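You operate a simulated robot arm through the tools that you are given. There is no shell and no other tool.

Carry out the task below with a simulated robot arm. There is one attempt and no reset: what you move stays moved.

## Task
Bleed the blue line till the froth clears, then pump it to 120 bar.
Fine: keep the shield locked; leave the vent valve and the release knob shut.

The check looks at the end state, three seconds after you hand in, the way a careful person would. Anything else that was tipped, shoved, dropped, spilled or broken makes it a failure.

## Robot
A 6-joint arm with a two-finger gripper, fixed in place. Base frame: the origin is at the foot of the arm, x ahead of it, y to its left, z up. Lengths are in mm, angles in degrees, forces in N, time in s.
Its first joint turns from -166.0 to 166.0 degrees. Payload 2.45 kg.
The TCP is the grasp point between the finger pads, 20 mm short of the fingertips. In the tool frame z runs along the fingers and y along their closing line. Largest opening 140 mm; the body of the gripper starts 168 mm behind the TCP.
Orientation is told as [roll, pitch, yaw] about the base's x, y, z axes, in that order, counted from this pose: with the fingers straight down and closing along the base's y, the tool's x points along the base's -x, its y along +y and its z along -z.

## Interface
- The arm moves only by the tool move_arm. Its argument "series" is a list that holds one entry, the list of rows, each a list of 7 numbers: the shift along the base's x, y, z in mm, then the turn, a rotation vector about the base's x, y, z in degrees, then the gripper command, from -1 (fully open) to 1 (shut), values between in proportion. In form: [[[tx, ty, tz, rx, ry, rz, claw], ...]]. A call has 1 to 20 rows; each row shifts and turns the commanded pose from where the row before left it. Each row takes 0.2 s and may step no farther than 50 mm and 8.6 degrees from the row before; otherwise, or with a gripper value out of range, the whole call is refused. Where a pose cannot be reached the arm comes as near as it can. A force on the tool above 90 N (or 10 N above the force at the start of the call, whichever is more), or a blocked arm, ends the call early, and 0.2 s more pass. The fingers move at their own pace (about 45 mm/s each) and stop on an object; they squeeze with about 39 N. The grip force told is the motor's: it shows also when the fingers shut on nothing. Time passes only in rows, and 0.2 s behind the last, so rows that do not move let the fingers close. The reply holds the time, the measured pose of the TCP, the force on the tool along the base axes, the opening and the grip force, in the units named above and with some noise, with the torque about the TCP (base axes, N m) and any sound that the robot's microphone picked up, and new pictures: "pictures" is both (left out), scene, wrist or none.
- Cameras (640 x 400 px; columns grow to the right, rows downward): "scene" is fixed at [401, 649.8, 1724.3]; the picture's right is [-0.32, -0.95, 0.00], its down [-0.75, 0.25, -0.62] and it looks along [0.58, -0.20, -0.79] (base axes); focal length 313 px, centre (320, 200). "wrist" rides on the gripper at [78, 11, -209] in the tool frame; the picture's right is [-0.14, 0.99, 0.00], its down [-0.92, -0.13, -0.37] and it looks along [-0.37, -0.05, 0.93] (tool axes); focal length 280 px, centre (320, 200). There is no depth. A picture from a camera that has moved, and an enlarged one, comes with that camera's place and axes in the base frame and with its lens.
- close_up(camera, box): a new picture of the part [left, top, right, bottom] of that camera's present view, enlarged. It takes no simulated time.
- close_job(): hands the job in; it is judged then, once.

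Places have to be worked out from the pictures, the camera data and where the tool is seen. Open the gripper and draw the arm clear of the work before you hand the job in, unless the task says otherwise.

The tools are called after "Call:" as name(argument=value, ...) on one line, values as JSON. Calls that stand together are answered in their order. move_arm: Moves the arm, as the interface text tells. Its arguments: {"type":"object","properties":{"series":{"type":"array"},"pictures":{"type":"string","enum":["both","scene","wrist","none"]}},"required":["series"]} The other tools are called the same way: close_up (camera, box) takes an enlarged picture of a part of a camera's view; close_job () hands the job in.

At the start:

```text
time_s: 0.0
tcp_pos: [673.0, 163.4, 1369.0]
ee_rot: [-0.1, 0.1, 0.1]
ft_force: [0.4, -0.7, 0.0]
wrist_torque: [-0.02, 0.01, -0.02]
finger_gap: 140.2
grip_force: 0.2
```

scene: 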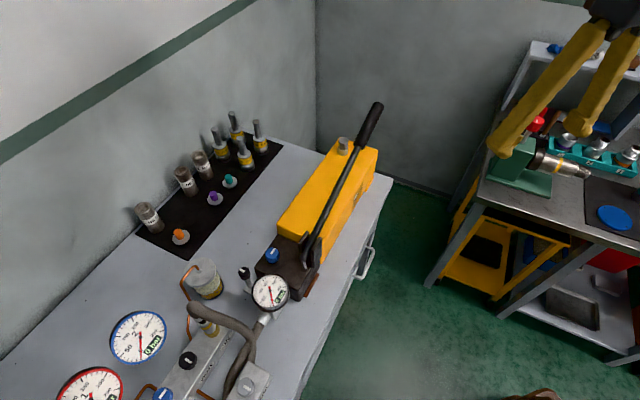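
wrist: 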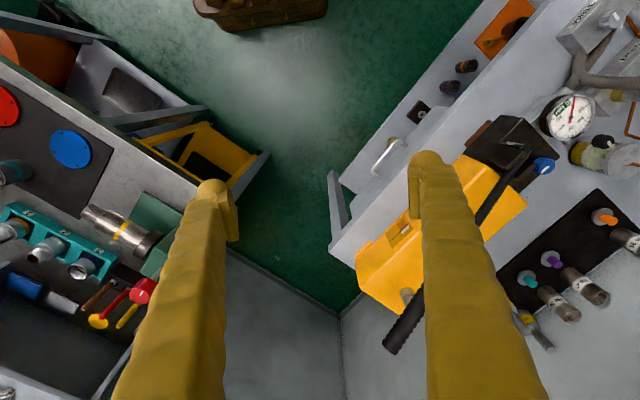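

The pictures show a bench with a hand pump, gauges, valves and hoses. I will look at enlarged views before moving anything.

Call:
close_up(camera="scene", box=[40, 220, 300, 400])

Call:
close_up(camera="scene", box=[220, 90, 420, 310])

Call:
close_up(camera="wrist", box=[440, 0, 640, 160])

Call:
close_up(camera="scene", box=[120, 100, 300, 260])

```text
2.22 times, centred on (170, 310) of scene
camera zoom: at [401.0, 649.8, 1724.3], right [-0.32, -0.95, 0.0], down [-0.75, 0.25, -0.62], along [0.58, -0.2, -0.79], focal length 696 px, centre (653, -44)
```

zoom: 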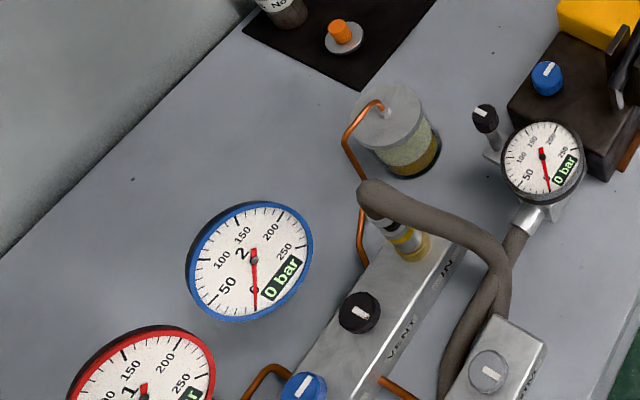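

```text
1.82 times, centred on (320, 200) of scene
camera zoom: at [401.0, 649.8, 1724.3], right [-0.32, -0.95, 0.0], down [-0.75, 0.25, -0.62], along [0.58, -0.2, -0.79], focal length 569 px, centre (320, 200)
```

zoom: 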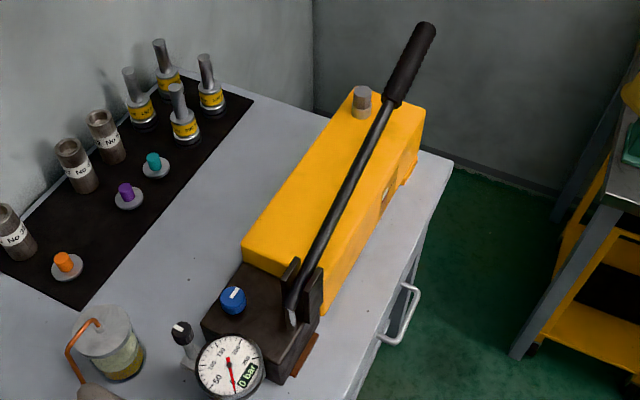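

```text
2.50 times, centred on (540, 80) of wrist
camera zoom: at [593.8, 173.3, 1577.7], right [0.14, 0.99, 0.0], down [0.92, -0.13, 0.37], along [0.37, -0.05, -0.93], focal length 701 px, centre (-230, 500)
```

zoom: 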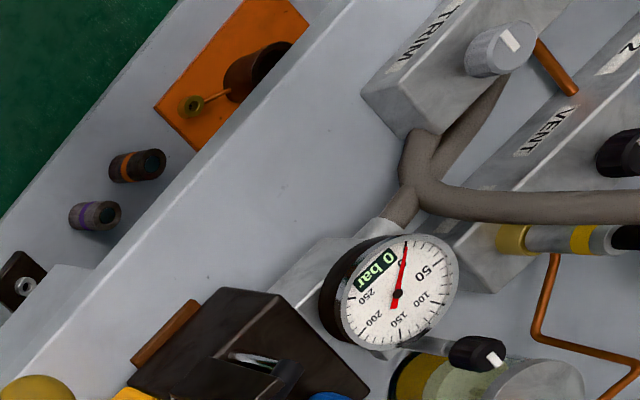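

```text
2.50 times, centred on (210, 180) of scene
camera zoom: at [401.0, 649.8, 1724.3], right [-0.32, -0.95, 0.0], down [-0.75, 0.25, -0.62], along [0.58, -0.2, -0.79], focal length 782 px, centre (595, 250)
```

zoom: 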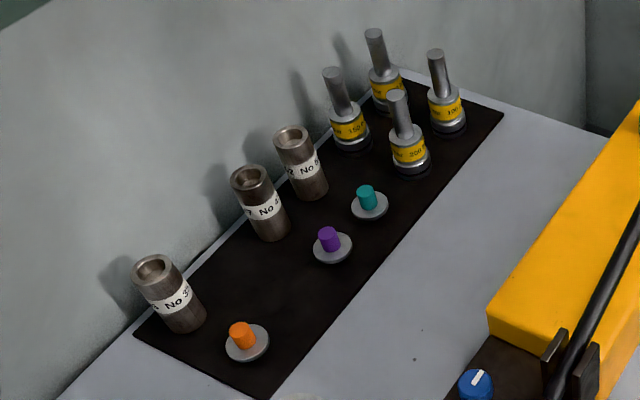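

The blue-rimmed dial (number 2) and a manifold lie toward the left of the bench, partly out of view. I will move the arm high over to the left so the wrist camera can see the rest of the bench.

Call:
move_arm(series=[[[-25, 35, 0, 0, 0, 0, -1], [-25, 35, 0, 0, 0, 0, -1], [-25, 35, 0, 0, 0, 0, -1], [-25, 35, 0, 0, 0, 0, -1], [-25, 35, 0, 0, 0, 0, -1], [-25, 35, 0, 0, 0, 0, -1], [-25, 35, 0, 0, 0, 0, -1], [-25, 35, 0, 0, 0, 0, -1], [-25, 35, 0, 0, 0, 0, -1], [-25, 35, 0, 0, 0, 0, -1]]])

```text
time_s: 2.2
tcp_pos: [420.5, 512.8, 1364.6]
ee_rot: [0.0, 0.0, -0.2]
ft_force: [1.3, 0.5, 0.3]
wrist_torque: [-0.03, 0.03, 0.01]
finger_gap: 140.0
grip_force: 0.0
camera wrist: at [341.8, 524.1, 1573.3], right [0.14, 0.99, 0.0], down [0.92, -0.13, 0.37], along [0.37, -0.05, -0.93], focal length 280 px, centre (320, 200)
```

scene: 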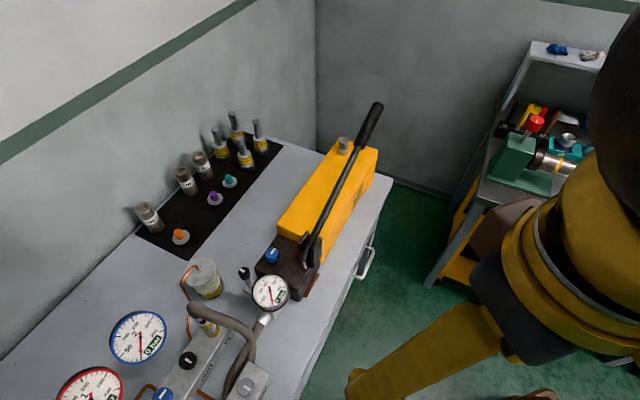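
wrist: 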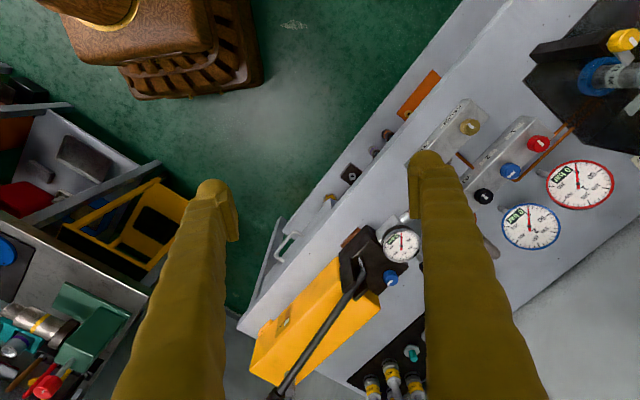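

The wrist camera now shows the manifold with red, blue and black valve knobs, the grey TRIM block and another device at top right. I will zoom in there.

Call:
close_up(camera="wrist", box=[420, 80, 640, 260])

Call:
close_up(camera="wrist", box=[500, 0, 640, 130])

Call:
close_up(camera="wrist", box=[320, 60, 480, 220])

Call:
close_up(camera="wrist", box=[240, 200, 480, 400])

```text
2.22 times, centred on (530, 170) of wrist
camera zoom: at [341.8, 524.1, 1573.3], right [0.14, 0.99, 0.0], down [0.92, -0.13, 0.37], along [0.37, -0.05, -0.93], focal length 623 px, centre (-147, 267)
```

zoom: 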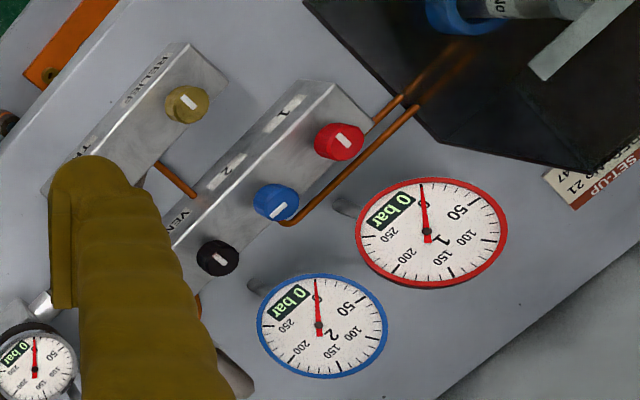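

```text
3.08 times, centred on (570, 65) of wrist
camera zoom: at [341.8, 524.1, 1573.3], right [0.14, 0.99, 0.0], down [0.92, -0.13, 0.37], along [0.37, -0.05, -0.93], focal length 863 px, centre (-449, 615)
```

zoom: 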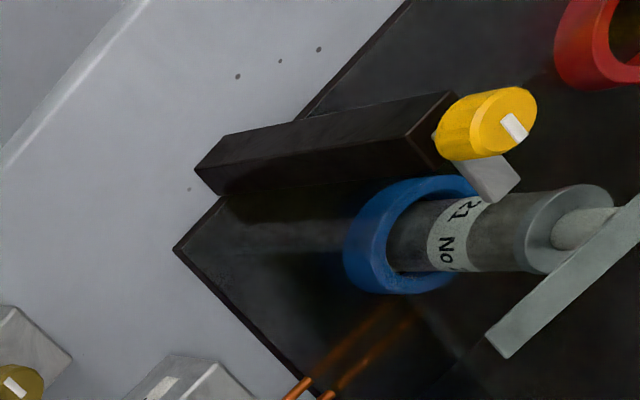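

```text
2.50 times, centred on (400, 140) of wrist
camera zoom: at [341.8, 524.1, 1573.3], right [0.14, 0.99, 0.0], down [0.92, -0.13, 0.37], along [0.37, -0.05, -0.93], focal length 701 px, centre (120, 350)
```

zoom: 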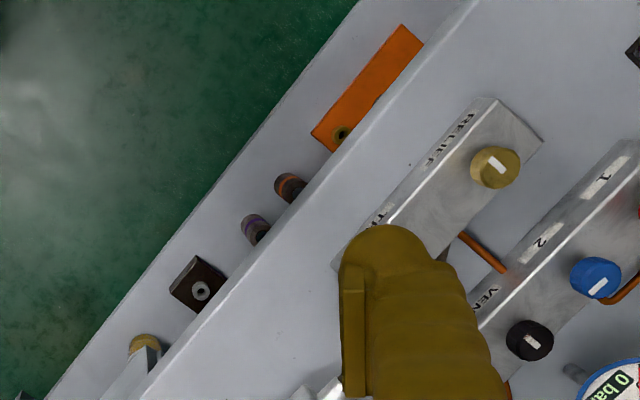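

```text
2.00 times, centred on (360, 300) of wrist
camera zoom: at [341.8, 524.1, 1573.3], right [0.14, 0.99, 0.0], down [0.92, -0.13, 0.37], along [0.37, -0.05, -0.93], focal length 561 px, centre (240, 0)
```

zoom: 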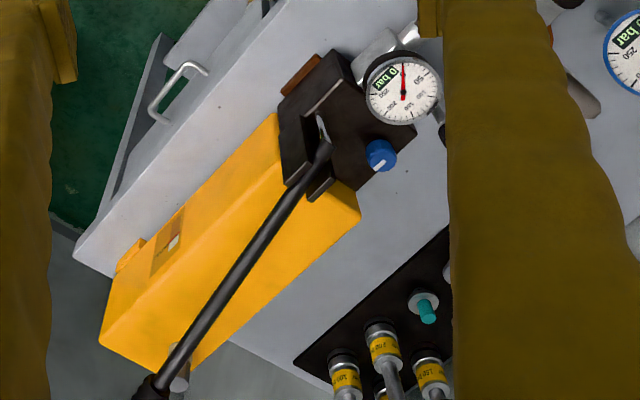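

The bench front runs at an angle, facing azimuth about 47°. The manifold sits deep on the bench, with red 1, blue 2 and VENT black, plus the RELIEF and TRIM block. I will turn the tool to face the bench and move left for a clearer view.

Call:
move_arm(series=[[[-9, 40, 0, 0, 0, 7.8, -1], [-9, 40, 0, 0, 0, 7.8, -1], [-9, 40, 0, 0, 0, 7.8, -1], [-9, 40, 0, 0, 0, 7.8, -1], [-9, 40, 0, 0, 0, 7.8, -1], [-9, 40, 0, 0, 0, 7.8, -1]]])

```text
time_s: 3.6
tcp_pos: [368.6, 753.7, 1371.3]
ee_rot: [0.0, 0.0, 46.8]
ft_force: [-0.6, -0.4, 0.8]
wrist_torque: [0.02, 0.06, 0.0]
finger_gap: 139.9
grip_force: 0.0
camera wrist: at [307.1, 702.3, 1580.2], right [-0.63, 0.78, 0.0], down [0.72, 0.58, 0.37], along [0.29, 0.23, -0.93], focal length 280 px, centre (320, 200)
```

scene: 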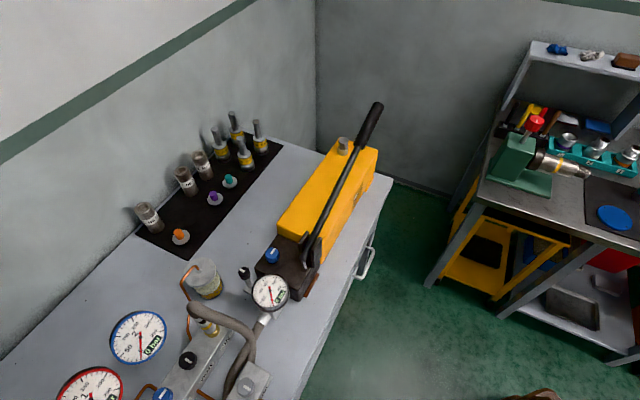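
wrist: 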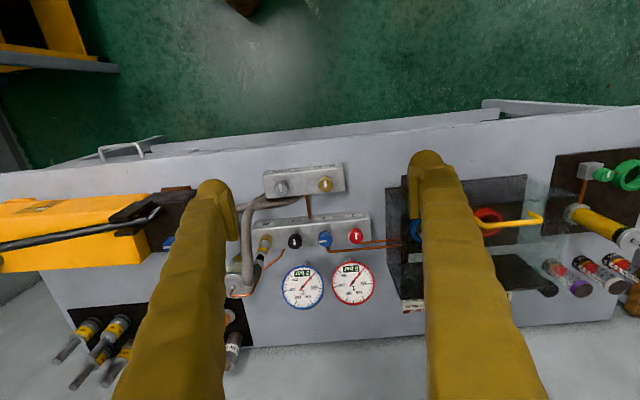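

A good overview of the bench now. I will zoom in on its parts.

Call:
close_up(camera="wrist", box=[225, 150, 405, 320])

Call:
close_up(camera="wrist", box=[380, 120, 640, 320])

Call:
close_up(camera="wrist", box=[0, 130, 260, 340])

Call:
close_up(camera="scene", box=[160, 230, 300, 320])

```text
2.35 times, centred on (315, 235) of wrist
camera zoom: at [307.1, 702.3, 1580.2], right [-0.63, 0.78, 0.0], down [0.72, 0.58, 0.37], along [0.29, 0.23, -0.93], focal length 660 px, centre (332, 118)
```

zoom: 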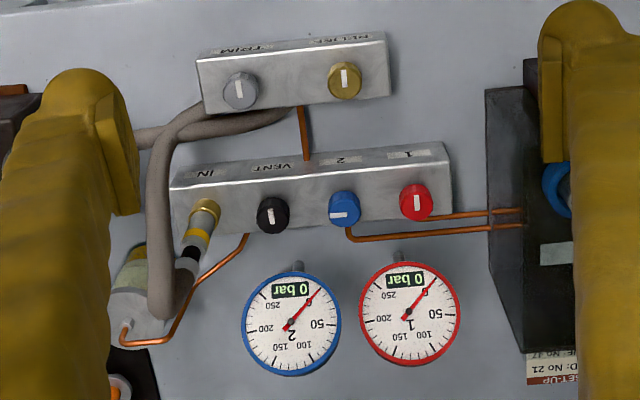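

```text
2.00 times, centred on (510, 220) of wrist
camera zoom: at [307.1, 702.3, 1580.2], right [-0.63, 0.78, 0.0], down [0.72, 0.58, 0.37], along [0.29, 0.23, -0.93], focal length 561 px, centre (-60, 160)
```

zoom: 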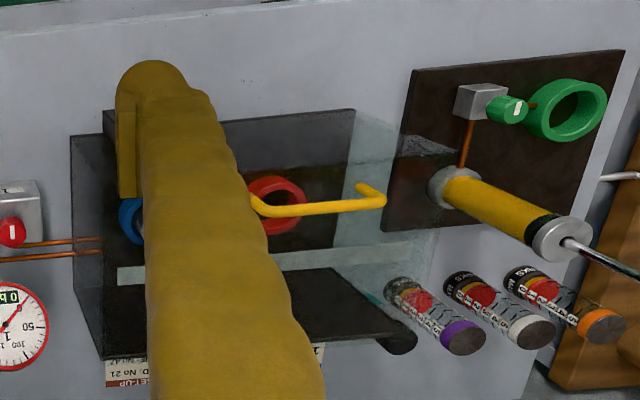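

```text
1.90 times, centred on (130, 235) of wrist
camera zoom: at [307.1, 702.3, 1580.2], right [-0.63, 0.78, 0.0], down [0.72, 0.58, 0.37], along [0.29, 0.23, -0.93], focal length 534 px, centre (682, 133)
```

zoom: 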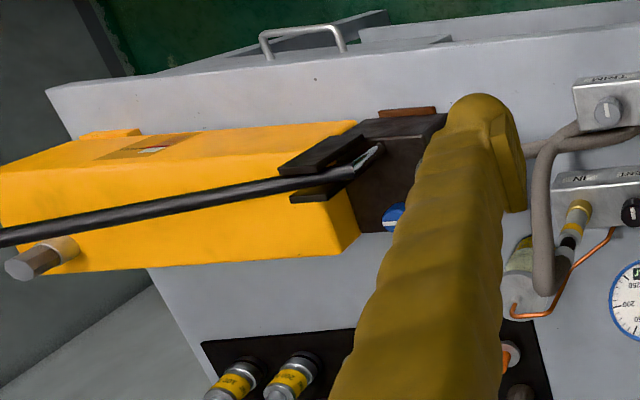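

```text
4.44 times, centred on (230, 275) of scene
camera zoom: at [401.0, 649.8, 1724.3], right [-0.32, -0.95, 0.0], down [-0.75, 0.25, -0.62], along [0.58, -0.2, -0.79], focal length 1391 px, centre (720, -133)
```

zoom: 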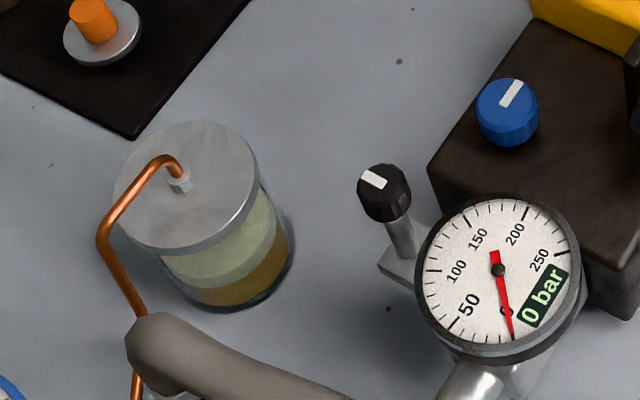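

The labels read IN, VENT, 2 and 1 on the manifold, and TRIM and RELIEF on the small block. The blue knob's pointer is turned 90° from those of red and VENT. I will move in closer to read the knob markings.

Call:
move_arm(series=[[[18, 14, -35, 0, 0, 0, -1], [18, 14, -35, 0, 0, 0, -1], [18, 14, -35, 0, 0, 0, -1], [18, 14, -35, 0, 0, 0, -1], [18, 14, -35, 0, 0, 0, -1], [18, 14, -35, 0, 0, 0, -1]]])

```text
time_s: 5.0
tcp_pos: [476.1, 836.8, 1160.2]
ee_rot: [0.0, -0.1, 46.8]
ft_force: [0.1, 0.1, 0.4]
wrist_torque: [0.02, -0.05, -0.01]
finger_gap: 140.0
grip_force: 0.1
camera wrist: at [413.8, 785.8, 1368.8], right [-0.63, 0.78, 0.0], down [0.72, 0.58, 0.37], along [0.29, 0.23, -0.93], focal length 280 px, centre (320, 200)
```

scene: 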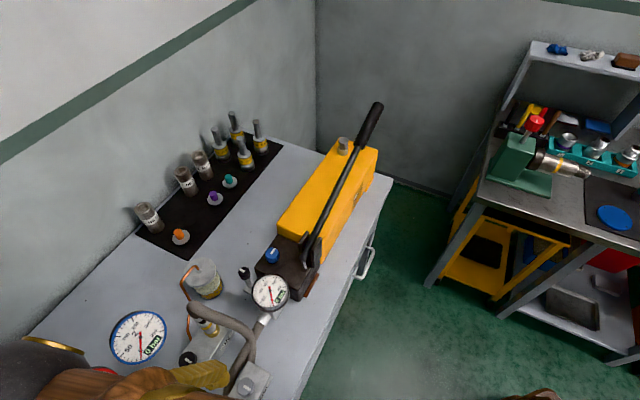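
wrist: 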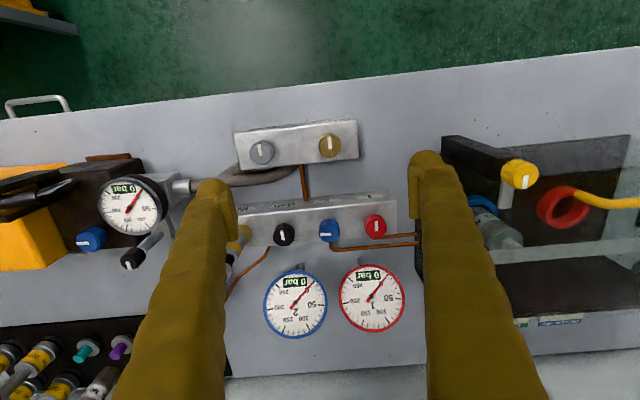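

Call:
close_up(camera="wrist", box=[220, 110, 420, 260])

Call:
close_up(camera="wrist", box=[60, 140, 220, 280])

Call:
close_up(camera="wrist", box=[430, 110, 640, 350])

```text
2.67 times, centred on (320, 185) of wrist
camera zoom: at [413.8, 785.8, 1368.8], right [-0.63, 0.78, 0.0], down [0.72, 0.58, 0.37], along [0.29, 0.23, -0.93], focal length 748 px, centre (320, 240)
```

zoom: 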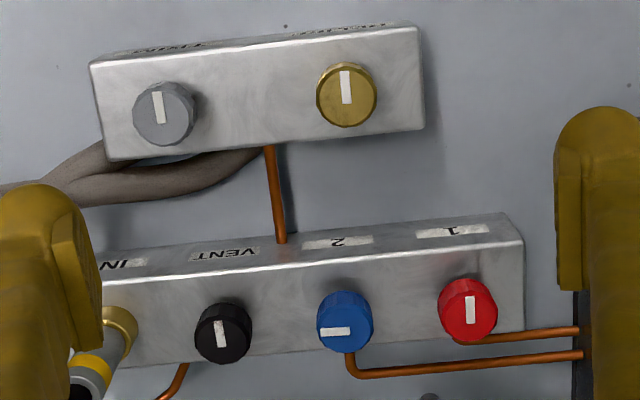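

```text
2.86 times, centred on (140, 210) of wrist
camera zoom: at [413.8, 785.8, 1368.8], right [-0.63, 0.78, 0.0], down [0.72, 0.58, 0.37], along [0.29, 0.23, -0.93], focal length 801 px, centre (834, 171)
```

zoom: 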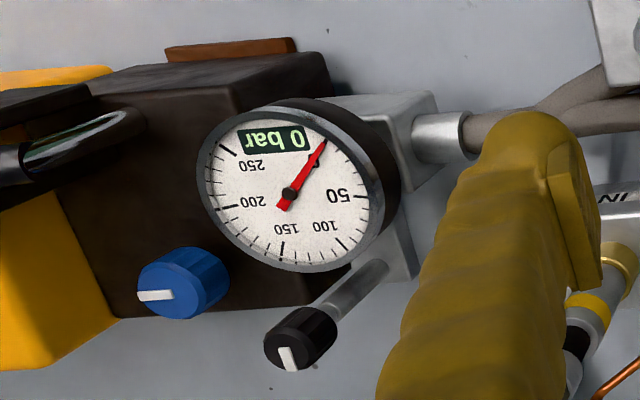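

```text
1.67 times, centred on (535, 230) of wrist
camera zoom: at [413.8, 785.8, 1368.8], right [-0.63, 0.78, 0.0], down [0.72, 0.58, 0.37], along [0.29, 0.23, -0.93], focal length 467 px, centre (-38, 150)
```

zoom: 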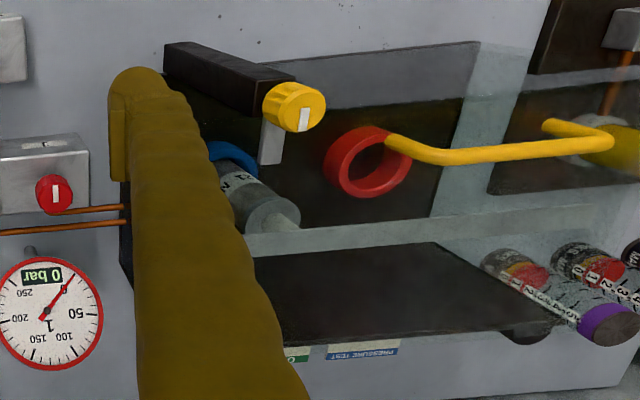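

The close-ups are crisp, so I will zoom hard on the cards beside the shield, the knobs, and the shield lock from here.

Call:
close_up(camera="wrist", box=[505, 305, 595, 335])

Call:
close_up(camera="wrist", box=[265, 205, 400, 275])

Call:
close_up(camera="wrist", box=[70, 215, 160, 275])

Call:
close_up(camera="wrist", box=[230, 115, 370, 195])

Call:
close_up(camera="scene", box=[180, 250, 240, 310])

```text
7.11 times, centred on (550, 320) of wrist
camera zoom: at [413.8, 785.8, 1368.8], right [-0.63, 0.78, 0.0], down [0.72, 0.58, 0.37], along [0.29, 0.23, -0.93], focal length 1994 px, centre (-1316, -653)
```

zoom: 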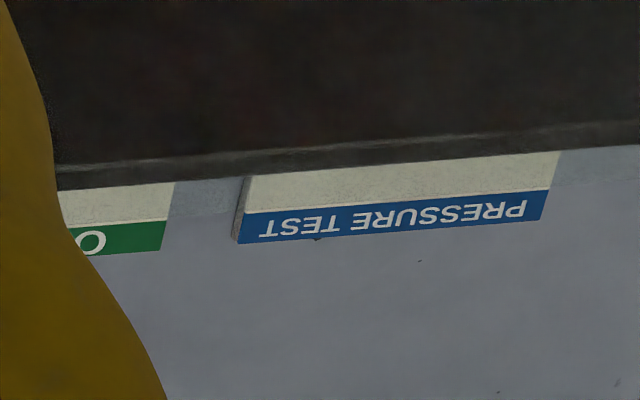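

```text
4.74 times, centred on (332, 240) of wrist
camera zoom: at [413.8, 785.8, 1368.8], right [-0.63, 0.78, 0.0], down [0.72, 0.58, 0.37], along [0.29, 0.23, -0.93], focal length 1329 px, centre (261, 10)
```

zoom: 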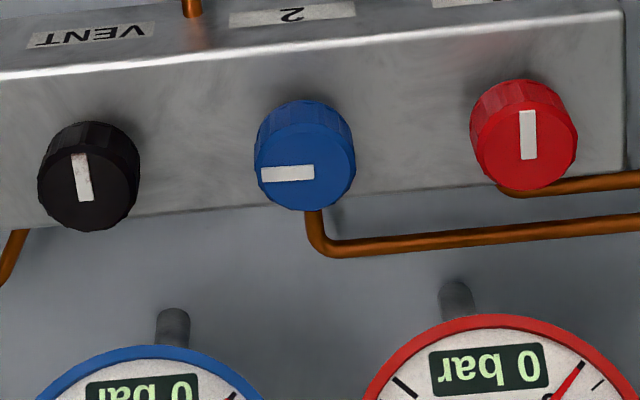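

```text
6.67 times, centred on (115, 245) of wrist
camera zoom: at [413.8, 785.8, 1368.8], right [-0.63, 0.78, 0.0], down [0.72, 0.58, 0.37], along [0.29, 0.23, -0.93], focal length 1869 px, centre (1687, -100)
```

zoom: 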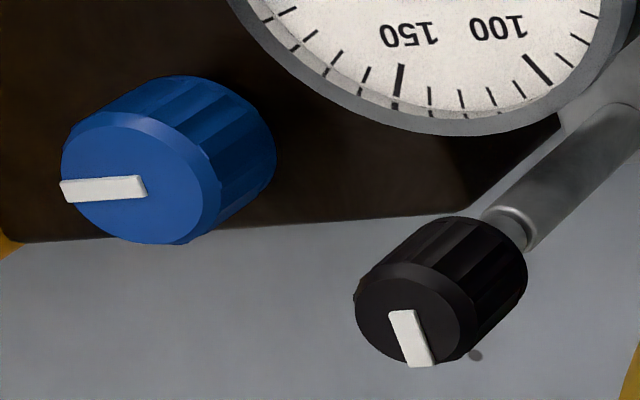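

```text
4.57 times, centred on (300, 155) of wrist
camera zoom: at [413.8, 785.8, 1368.8], right [-0.63, 0.78, 0.0], down [0.72, 0.58, 0.37], along [0.29, 0.23, -0.93], focal length 1282 px, centre (411, 406)
```

zoom: 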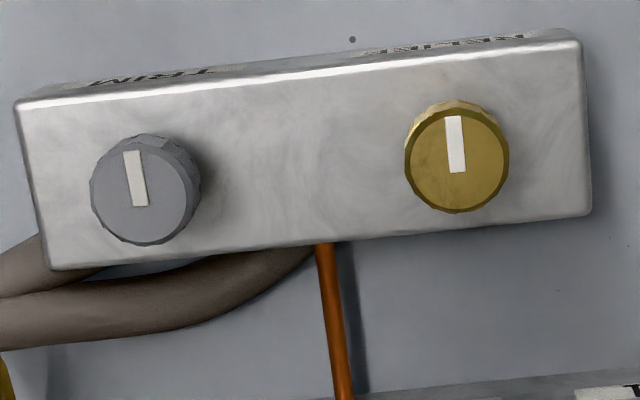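

```text
6.67 times, centred on (210, 280) of scene
camera zoom: at [401.0, 649.8, 1724.3], right [-0.32, -0.95, 0.0], down [-0.75, 0.25, -0.62], along [0.58, -0.2, -0.79], focal length 2086 px, centre (1053, -333)
```

zoom: 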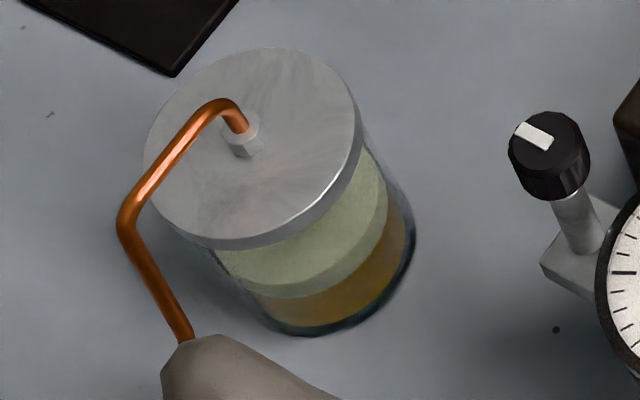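

Most knobs point toward the operator, while blue 2 and the pump's blue release knob point along the bench. The manifold is about 1.1 m from the base, so I will test how far the arm reaches with the tool vertical, staying high above everything.

Call:
move_arm(series=[[[17, 18, -5, 0, 0, 0, -1], [17, 18, -5, 0, 0, 0, -1], [17, 18, -5, 0, 0, 0, -1], [17, 18, -5, 0, 0, 0, -1]]])

```text
time_s: 6.0
tcp_pos: [544.1, 910.6, 1138.2]
ee_rot: [0.0, -0.1, 46.8]
ft_force: [0.1, -0.4, 0.9]
wrist_torque: [0.05, -0.02, -0.04]
finger_gap: 140.1
grip_force: 0.1
camera wrist: at [482.4, 860.6, 1347.4], right [-0.63, 0.78, 0.0], down [0.72, 0.58, 0.37], along [0.29, 0.23, -0.93], focal length 280 px, centre (320, 200)
```

scene: 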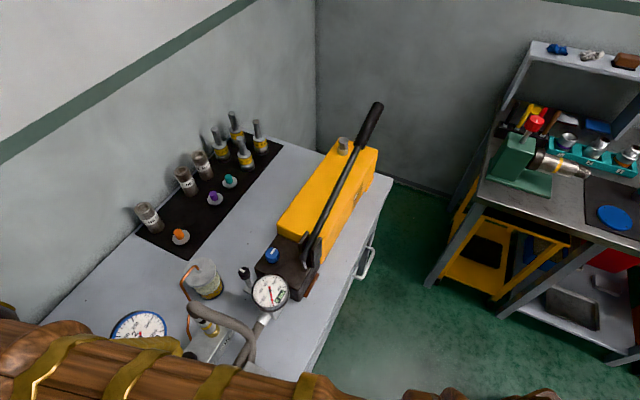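
wrist: 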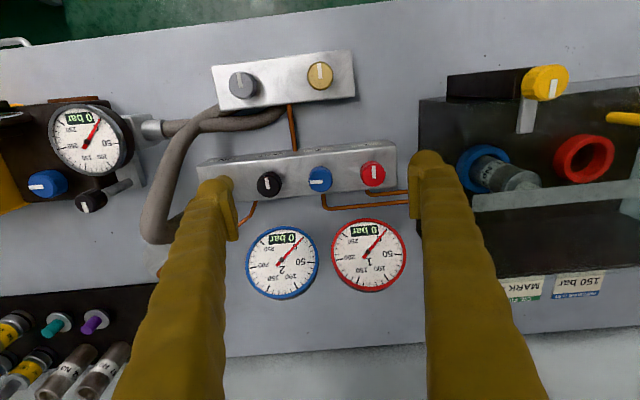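

The arm reaches a radius of 1061 mm with the tool vertical at this height. Cross-checking the views puts the blue valve knob's top near (575, 930, 970). I will zoom in on the cards, the shield and the pump valves from here.

Call:
close_up(camera="wrist", box=[490, 265, 620, 315])

Call:
close_up(camera="wrist", box=[420, 50, 640, 200])

Call:
close_up(camera="wrist", box=[0, 80, 150, 230])

Call:
close_up(camera="wrist", box=[190, 130, 410, 230])

```text
4.92 times, centred on (555, 290) of wrist
camera zoom: at [482.4, 860.6, 1347.4], right [-0.63, 0.78, 0.0], down [0.72, 0.58, 0.37], along [0.29, 0.23, -0.93], focal length 1380 px, centre (-837, -243)
```

zoom: 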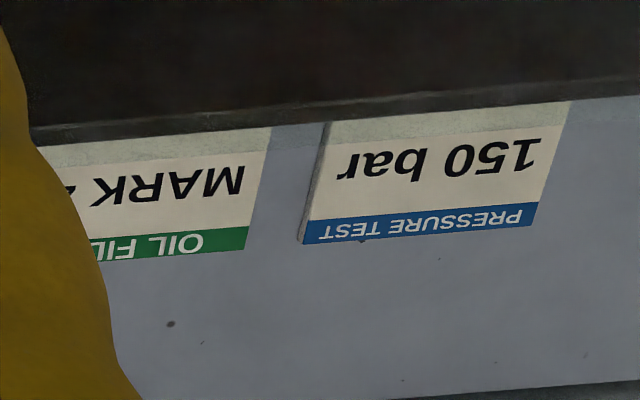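

```text
2.67 times, centred on (530, 125) of wrist
camera zoom: at [482.4, 860.6, 1347.4], right [-0.63, 0.78, 0.0], down [0.72, 0.58, 0.37], along [0.29, 0.23, -0.93], focal length 748 px, centre (-240, 400)
```

zoom: 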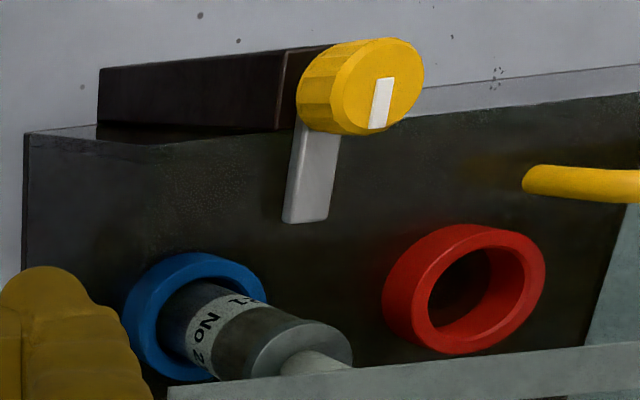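

```text
2.67 times, centred on (75, 155) of wrist
camera zoom: at [482.4, 860.6, 1347.4], right [-0.63, 0.78, 0.0], down [0.72, 0.58, 0.37], along [0.29, 0.23, -0.93], focal length 748 px, centre (973, 320)
```

zoom: 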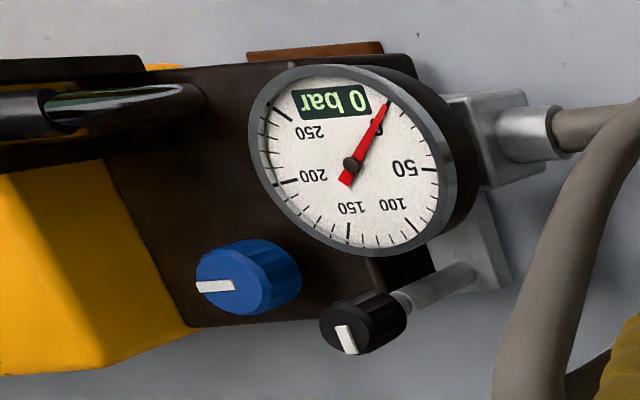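

```text
2.91 times, centred on (300, 180) of wrist
camera zoom: at [482.4, 860.6, 1347.4], right [-0.63, 0.78, 0.0], down [0.72, 0.58, 0.37], along [0.29, 0.23, -0.93], focal length 816 px, centre (378, 258)
```

zoom: 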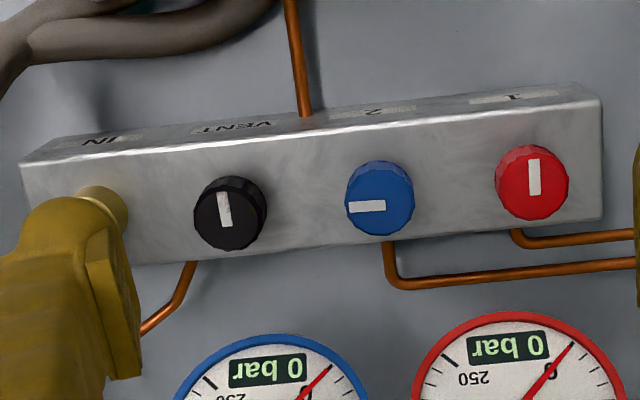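

The blue line feeds piece No 21 inside the locked shield. Next I want a good look at the pump lever: its pivot seems to be near (768, 562, 1010) and its handle end near (1081, 248, 1175). I will retreat upward and swing over to the pump with the fingers set to close across the lever.

Call:
move_arm(series=[[[-10, -10, 45, 0, 0, 0, -1], [-10, -10, 45, 0, 0, 0, -1], [-10, -10, 45, 0, 0, 0, -1], [-10, -10, 45, 0, 0, 0, -1], [-10, -10, 45, 0, 0, 0, -1], [30, -38, 0, 0, 0, -6.9, -1], [30, -38, 0, 0, 0, -6.9, -1], [30, -38, 0, 0, 0, -6.9, -1], [30, -38, 0, 0, 0, -6.9, -1], [30, -38, 0, 0, 0, -6.9, -1], [30, -38, 0, 0, 0, -6.9, -1], [30, -38, 0, 0, 0, -6.9, -1], [30, -38, 0, 0, 0, -6.9, -1], [30, -38, 0, 0, 0, -6.9, -1], [30, -38, 0, 0, 0, -6.9, -1], [30, -38, 0, 0, 0, -6.9, -1], [30, -38, 0, 0, 0, -6.9, -1], [30, -38, 0, 0, 0, -6.9, -1]]])

```text
time_s: 9.8
tcp_pos: [884.8, 364.4, 1367.7]
ee_rot: [0.0, 0.0, -43.1]
ft_force: [-0.6, -1.1, 0.7]
wrist_torque: [0.01, -0.07, -0.03]
finger_gap: 139.8
grip_force: 0.1
camera wrist: at [834.0, 424.2, 1576.1], right [0.78, 0.63, 0.0], down [0.59, -0.72, 0.37], along [0.23, -0.29, -0.93], focal length 280 px, centre (320, 200)
```

scene: 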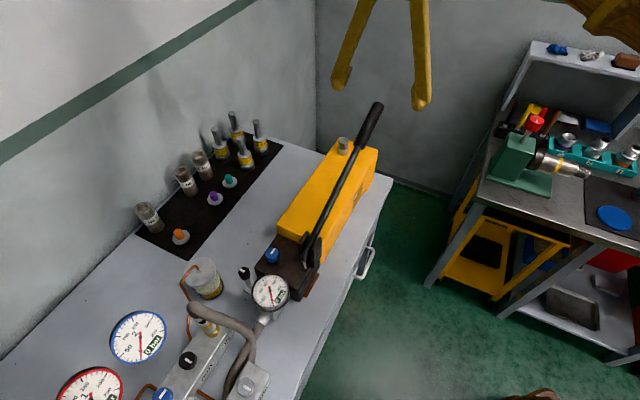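
wrist: 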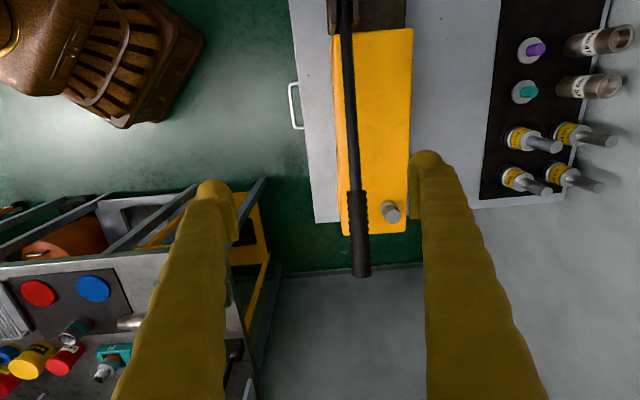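

This view shows the lever straight below, running along the bench at about 45°. Its black grip is centred near (1022, 291, 1165), and the filler cap is set back from it. I will zoom in to check clearances.

Call:
close_up(camera="wrist", box=[280, 0, 460, 300])

Call:
close_up(camera="scene", box=[250, 90, 410, 310])

```text
1.33 times, centred on (370, 150) of wrist
camera zoom: at [834.0, 424.2, 1576.1], right [0.78, 0.63, 0.0], down [0.59, -0.72, 0.37], along [0.23, -0.29, -0.93], focal length 374 px, centre (253, 267)
```

zoom: 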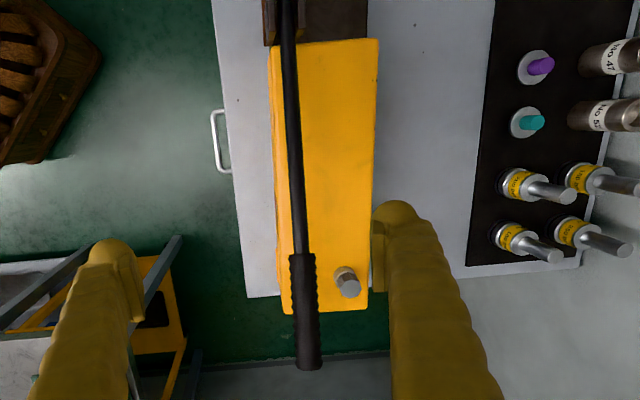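

```text
1.82 times, centred on (330, 200) of scene
camera zoom: at [401.0, 649.8, 1724.3], right [-0.32, -0.95, 0.0], down [-0.75, 0.25, -0.62], along [0.58, -0.2, -0.79], focal length 569 px, centre (302, 200)
```

zoom: 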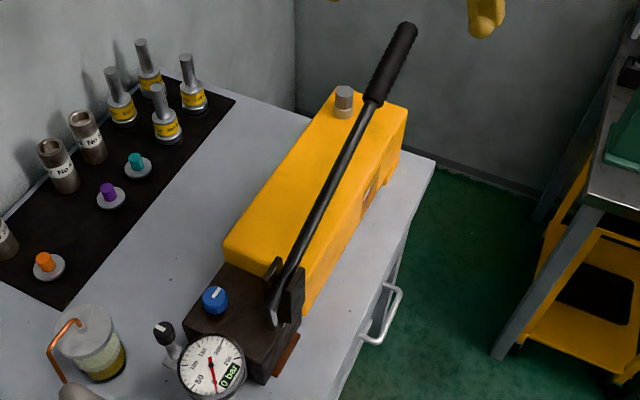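

The bench top is near z = 900 and the lever lies close to depth 928 along the bench normal. I will move over the grip with the fingers partly open and check alignment.

Call:
move_arm(series=[[[34, -18, -20, 0, 0, -0.5, -0.1], [34, -18, -20, 0, 0, -0.5, -0.1], [34, -18, -20, 0, 0, -0.5, -0.1], [34, -18, -20, 0, 0, -0.4, -0.1], [0, 0, 0, 0, 0, 0, -0.1]]])

```text
time_s: 11.0
tcp_pos: [1022.1, 292.3, 1284.6]
ee_rot: [-0.1, 0.0, -44.8]
ft_force: [-0.2, 0.4, -0.3]
wrist_torque: [-0.02, -0.02, 0.03]
finger_gap: 77.1
grip_force: 0.0
camera wrist: at [973.2, 355.2, 1494.1], right [0.8, 0.61, 0.0], down [0.56, -0.74, 0.37], along [0.22, -0.29, -0.93], focal length 280 px, centre (320, 200)
```

scene: 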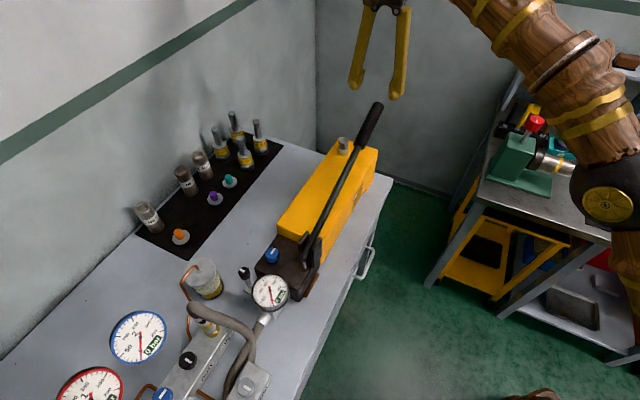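
wrist: 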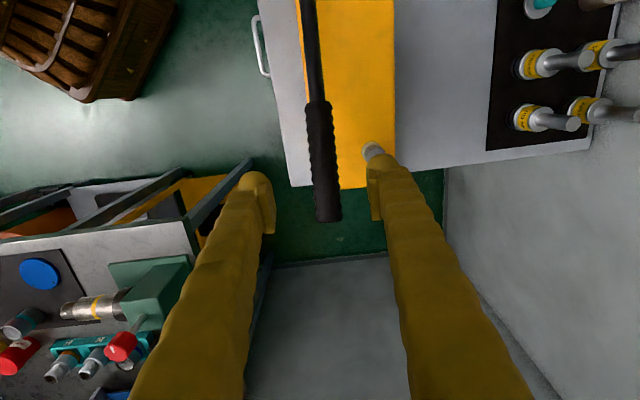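

The lever grip lies directly below, within about 3 mm of centre. I will descend with the pads around it, then close.

Call:
move_arm(series=[[[1, 1, -38, 0, 0, 0, -0.1], [1, 1, -38, 0, 0, 0, -0.1], [0, 0, -38, 0, 0, 0, -0.1], [0, 0, 0, 0, 0, 0, -0.1]]])

```text
time_s: 12.0
tcp_pos: [1022.8, 295.0, 1168.4]
ee_rot: [0.0, 0.0, -44.8]
ft_force: [-1.8, -0.8, 0.9]
wrist_torque: [-0.01, 0.0, -0.03]
finger_gap: 77.5
grip_force: 0.1
camera wrist: at [974.5, 357.5, 1377.6], right [0.8, 0.61, 0.0], down [0.56, -0.74, 0.37], along [0.22, -0.29, -0.93], focal length 280 px, centre (320, 200)
```

scene: 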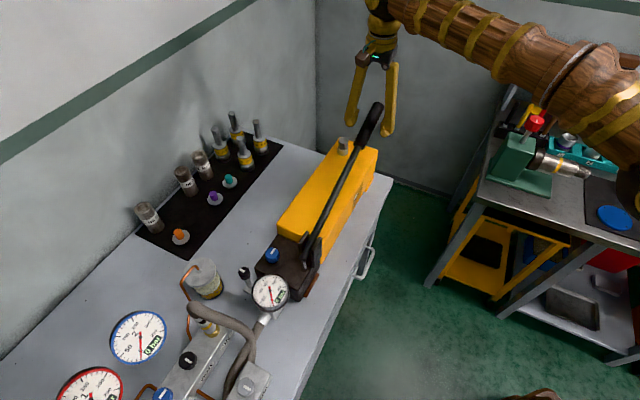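
wrist: 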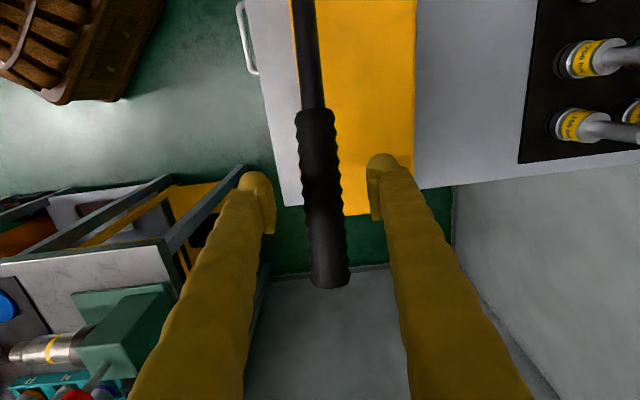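

The pads straddle the middle of the grip. I will close on it and then make one gentle test stroke to learn how the lever behaves.

Call:
move_arm(series=[[[0, 0, 0, 0, 0, 0, 1], [0, 0, 0, 0, 0, 0, 1], [0, 0, 0, 0, 0, 0, 1], [0, 0, 0, 0, 0, 0, 1], [0, 0, 0, 0, 0, 0, 1]]], pictures="wrist")

```text
time_s: 13.2
tcp_pos: [1023.5, 295.9, 1169.0]
ee_rot: [0.2, -0.1, -44.7]
ft_force: [32.4, 20.4, 2.8]
wrist_torque: [0.22, -0.34, -0.95]
finger_gap: 31.6
grip_force: 38.8
camera wrist: at [975.0, 358.3, 1377.7], right [0.8, 0.61, 0.0], down [0.56, -0.74, 0.37], along [0.23, -0.29, -0.93], focal length 280 px, centre (320, 200)
```

wrist: 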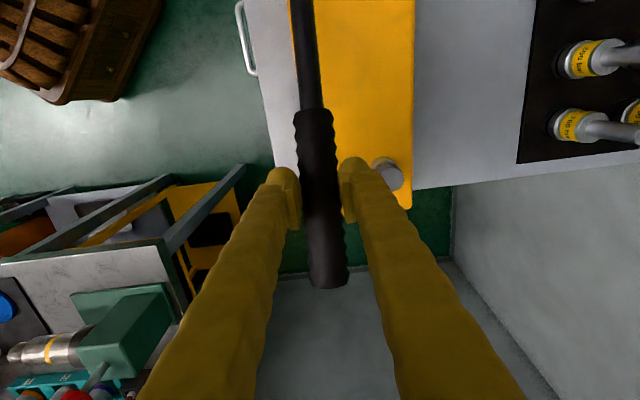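

The grip holds at 31.6 mm, but a side load of about 38 N along +x+y shows I am slightly off-centre. I will shift a couple of millimetres to relieve it.

Call:
move_arm(series=[[[1.5, 1.2, 0, 0, 0, 0, 1], [0, 0, 0, 0, 0, 0, 1]]], pictures="none")

```text
time_s: 13.8
tcp_pos: [1023.3, 295.2, 1168.3]
ee_rot: [-0.1, 0.0, -44.9]
ft_force: [14.3, 5.9, 0.0]
wrist_torque: [0.0, -0.13, -0.94]
finger_gap: 31.4
grip_force: 39.0
```

The side load dropped. I will make a small downward move along the lever's arc and watch the forces.

Call:
move_arm(series=[[[1, 0.4, 0, 0, 0, 0, 1], [1.8, -1.8, -6, 0, 0, 0, 1], [1.8, -1.8, -6, 0, 0, 0, 1], [1.8, -1.8, -6, 0, 0, 0, 1], [0, 0, 0, 0, 0, 0, 1]]], pictures="scene")

```text
time_s: 15.0
tcp_pos: [1029.3, 291.0, 1151.7]
ee_rot: [0.0, 0.0, -44.8]
ft_force: [-56.5, 3.1, -0.4]
wrist_torque: [0.08, 0.52, -1.08]
finger_gap: 31.4
grip_force: 39.3
```

scene: 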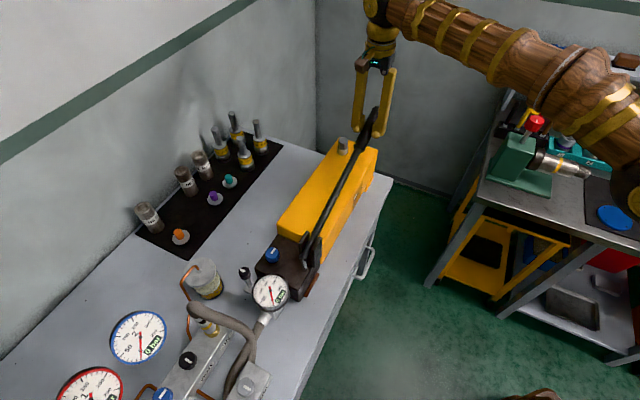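

The lever moves freely with almost no vertical load, though there is some sideways load, so I will correct that by about 1 mm. Then I continue down the arc.

Call:
move_arm(series=[[[-1.4, 0, 0, 0, 0, 0, 1], [2.7, -2.7, -12, 0, 0, 0, 1], [2.6, -2.6, -12, 0, 0, 0, 1], [2.4, -2.4, -12, 0, 0, 0, 1], [2.2, -2.2, -12, 0, 0, 0, 1], [0, 0, 0, 0, 0, 0, 1]]], pictures="scene")

```text
time_s: 16.4
tcp_pos: [1040.0, 280.6, 1107.2]
ee_rot: [0.1, 0.0, -44.9]
ft_force: [-19.5, 34.5, -0.7]
wrist_torque: [0.56, 0.29, -0.78]
finger_gap: 31.1
grip_force: 39.0
```

scene: 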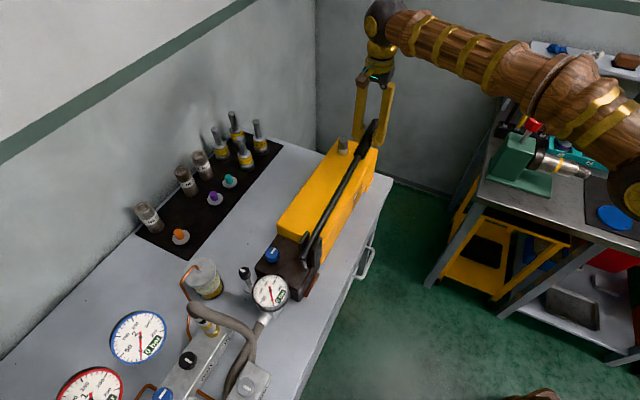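

Call:
close_up(camera="scene", box=[100, 240, 300, 380])

Call:
close_up(camera="scene", box=[180, 250, 240, 310])

Call:
close_up(camera="scene", box=[250, 90, 410, 310])

```text
2.86 times, centred on (200, 310) of scene
camera zoom: at [401.0, 649.8, 1724.3], right [-0.32, -0.95, 0.0], down [-0.75, 0.25, -0.62], along [0.58, -0.2, -0.79], focal length 894 px, centre (663, -114)
```

zoom: 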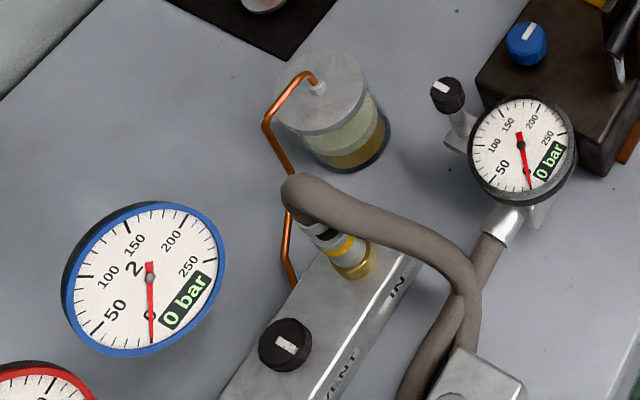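

```text
6.67 times, centred on (210, 280) of scene
camera zoom: at [401.0, 649.8, 1724.3], right [-0.32, -0.95, 0.0], down [-0.75, 0.25, -0.62], along [0.58, -0.2, -0.79], focal length 2086 px, centre (1053, -333)
```

zoom: 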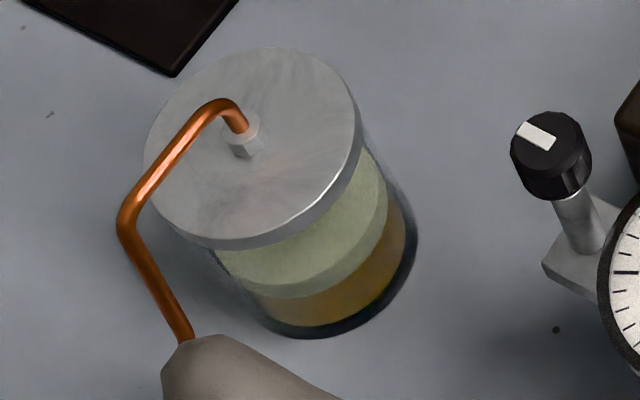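

```text
1.82 times, centred on (330, 200) of scene
camera zoom: at [401.0, 649.8, 1724.3], right [-0.32, -0.95, 0.0], down [-0.75, 0.25, -0.62], along [0.58, -0.2, -0.79], focal length 569 px, centre (302, 200)
```

zoom: 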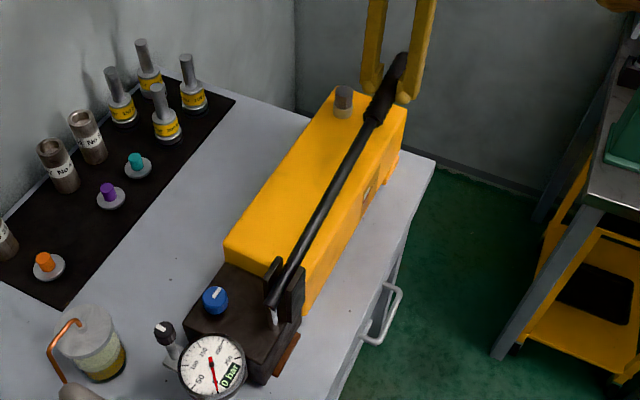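

No pressure and no clear change in froth yet. The lever is still loose, so I continue down toward the bottom of its stroke in small steps.

Call:
move_arm(series=[[[-1, 1, 0, 0, 0, 0, 1], [1.6, -1.6, -12, 0, 0, 0, 1], [1.4, -1.4, -12, 0, 0, 0, 1], [1.1, -1.1, -12, 0, 0, 0, 1], [0.8, -0.8, -12, 0, 0, 0, 1], [0, 0, 0, 0, 0, 0, 1]]], pictures="both")

```text
time_s: 17.8
tcp_pos: [1044.6, 276.3, 1057.5]
ee_rot: [0.0, 0.0, -44.9]
ft_force: [-14.6, 5.1, 2.2]
wrist_torque: [-0.1, 0.05, -0.87]
finger_gap: 31.4
grip_force: 39.0
camera wrist: at [995.9, 339.0, 1266.6], right [0.8, 0.61, 0.0], down [0.56, -0.74, 0.37], along [0.22, -0.29, -0.93], focal length 280 px, centre (320, 200)
```

scene: 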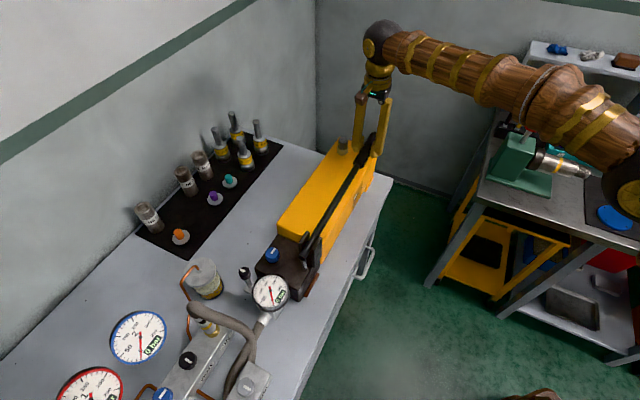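
wrist: 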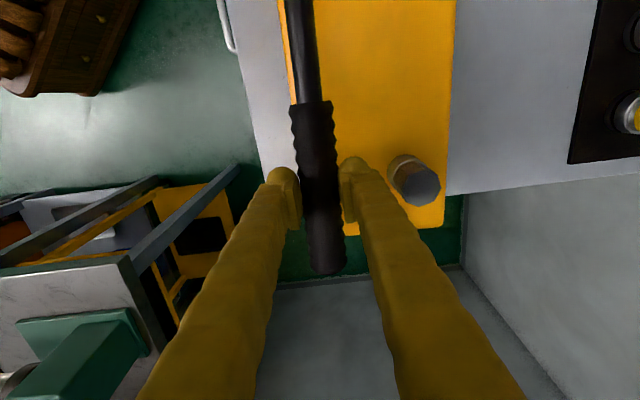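

Still loose at z = 1057. I continue a little lower, watching for the stop and for clearance over the pump tank.

Call:
move_arm(series=[[[0.4, -0.4, -8, 0, 0, 0, 1], [0.3, -0.3, -8, 0, 0, 0, 1], [0.2, -0.2, -8, 0, 0, 0, 1], [0, 0, 0, 0, 0, 0, 1]]], pictures="both")

```text
time_s: 18.8
tcp_pos: [1044.1, 276.6, 1033.9]
ee_rot: [0.1, -0.1, -44.8]
ft_force: [0.5, -10.2, 55.5]
wrist_torque: [-0.18, -0.04, -0.92]
finger_gap: 31.5
grip_force: 38.8
camera wrist: at [995.1, 338.9, 1242.9], right [0.8, 0.61, 0.0], down [0.56, -0.74, 0.37], along [0.23, -0.29, -0.93], focal length 280 px, centre (320, 200)
```

scene: 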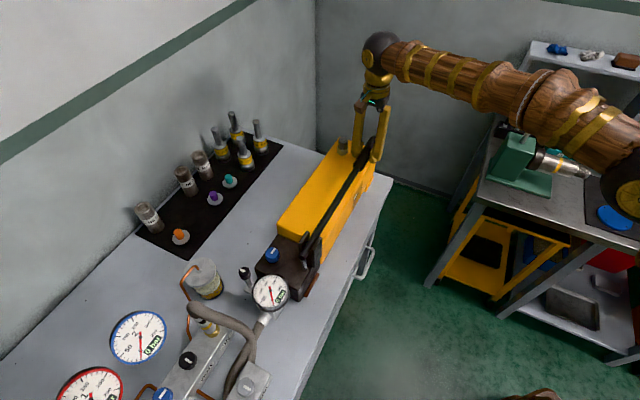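
wrist: 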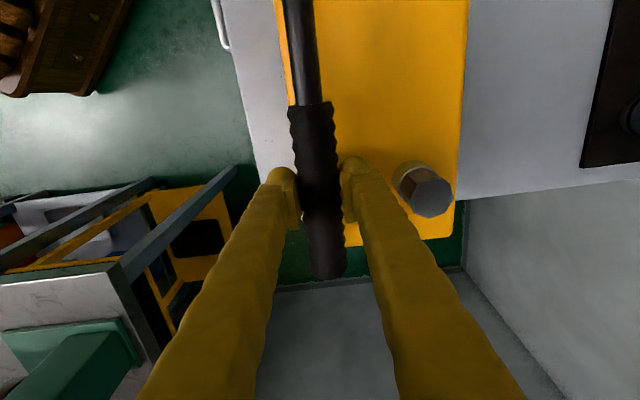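

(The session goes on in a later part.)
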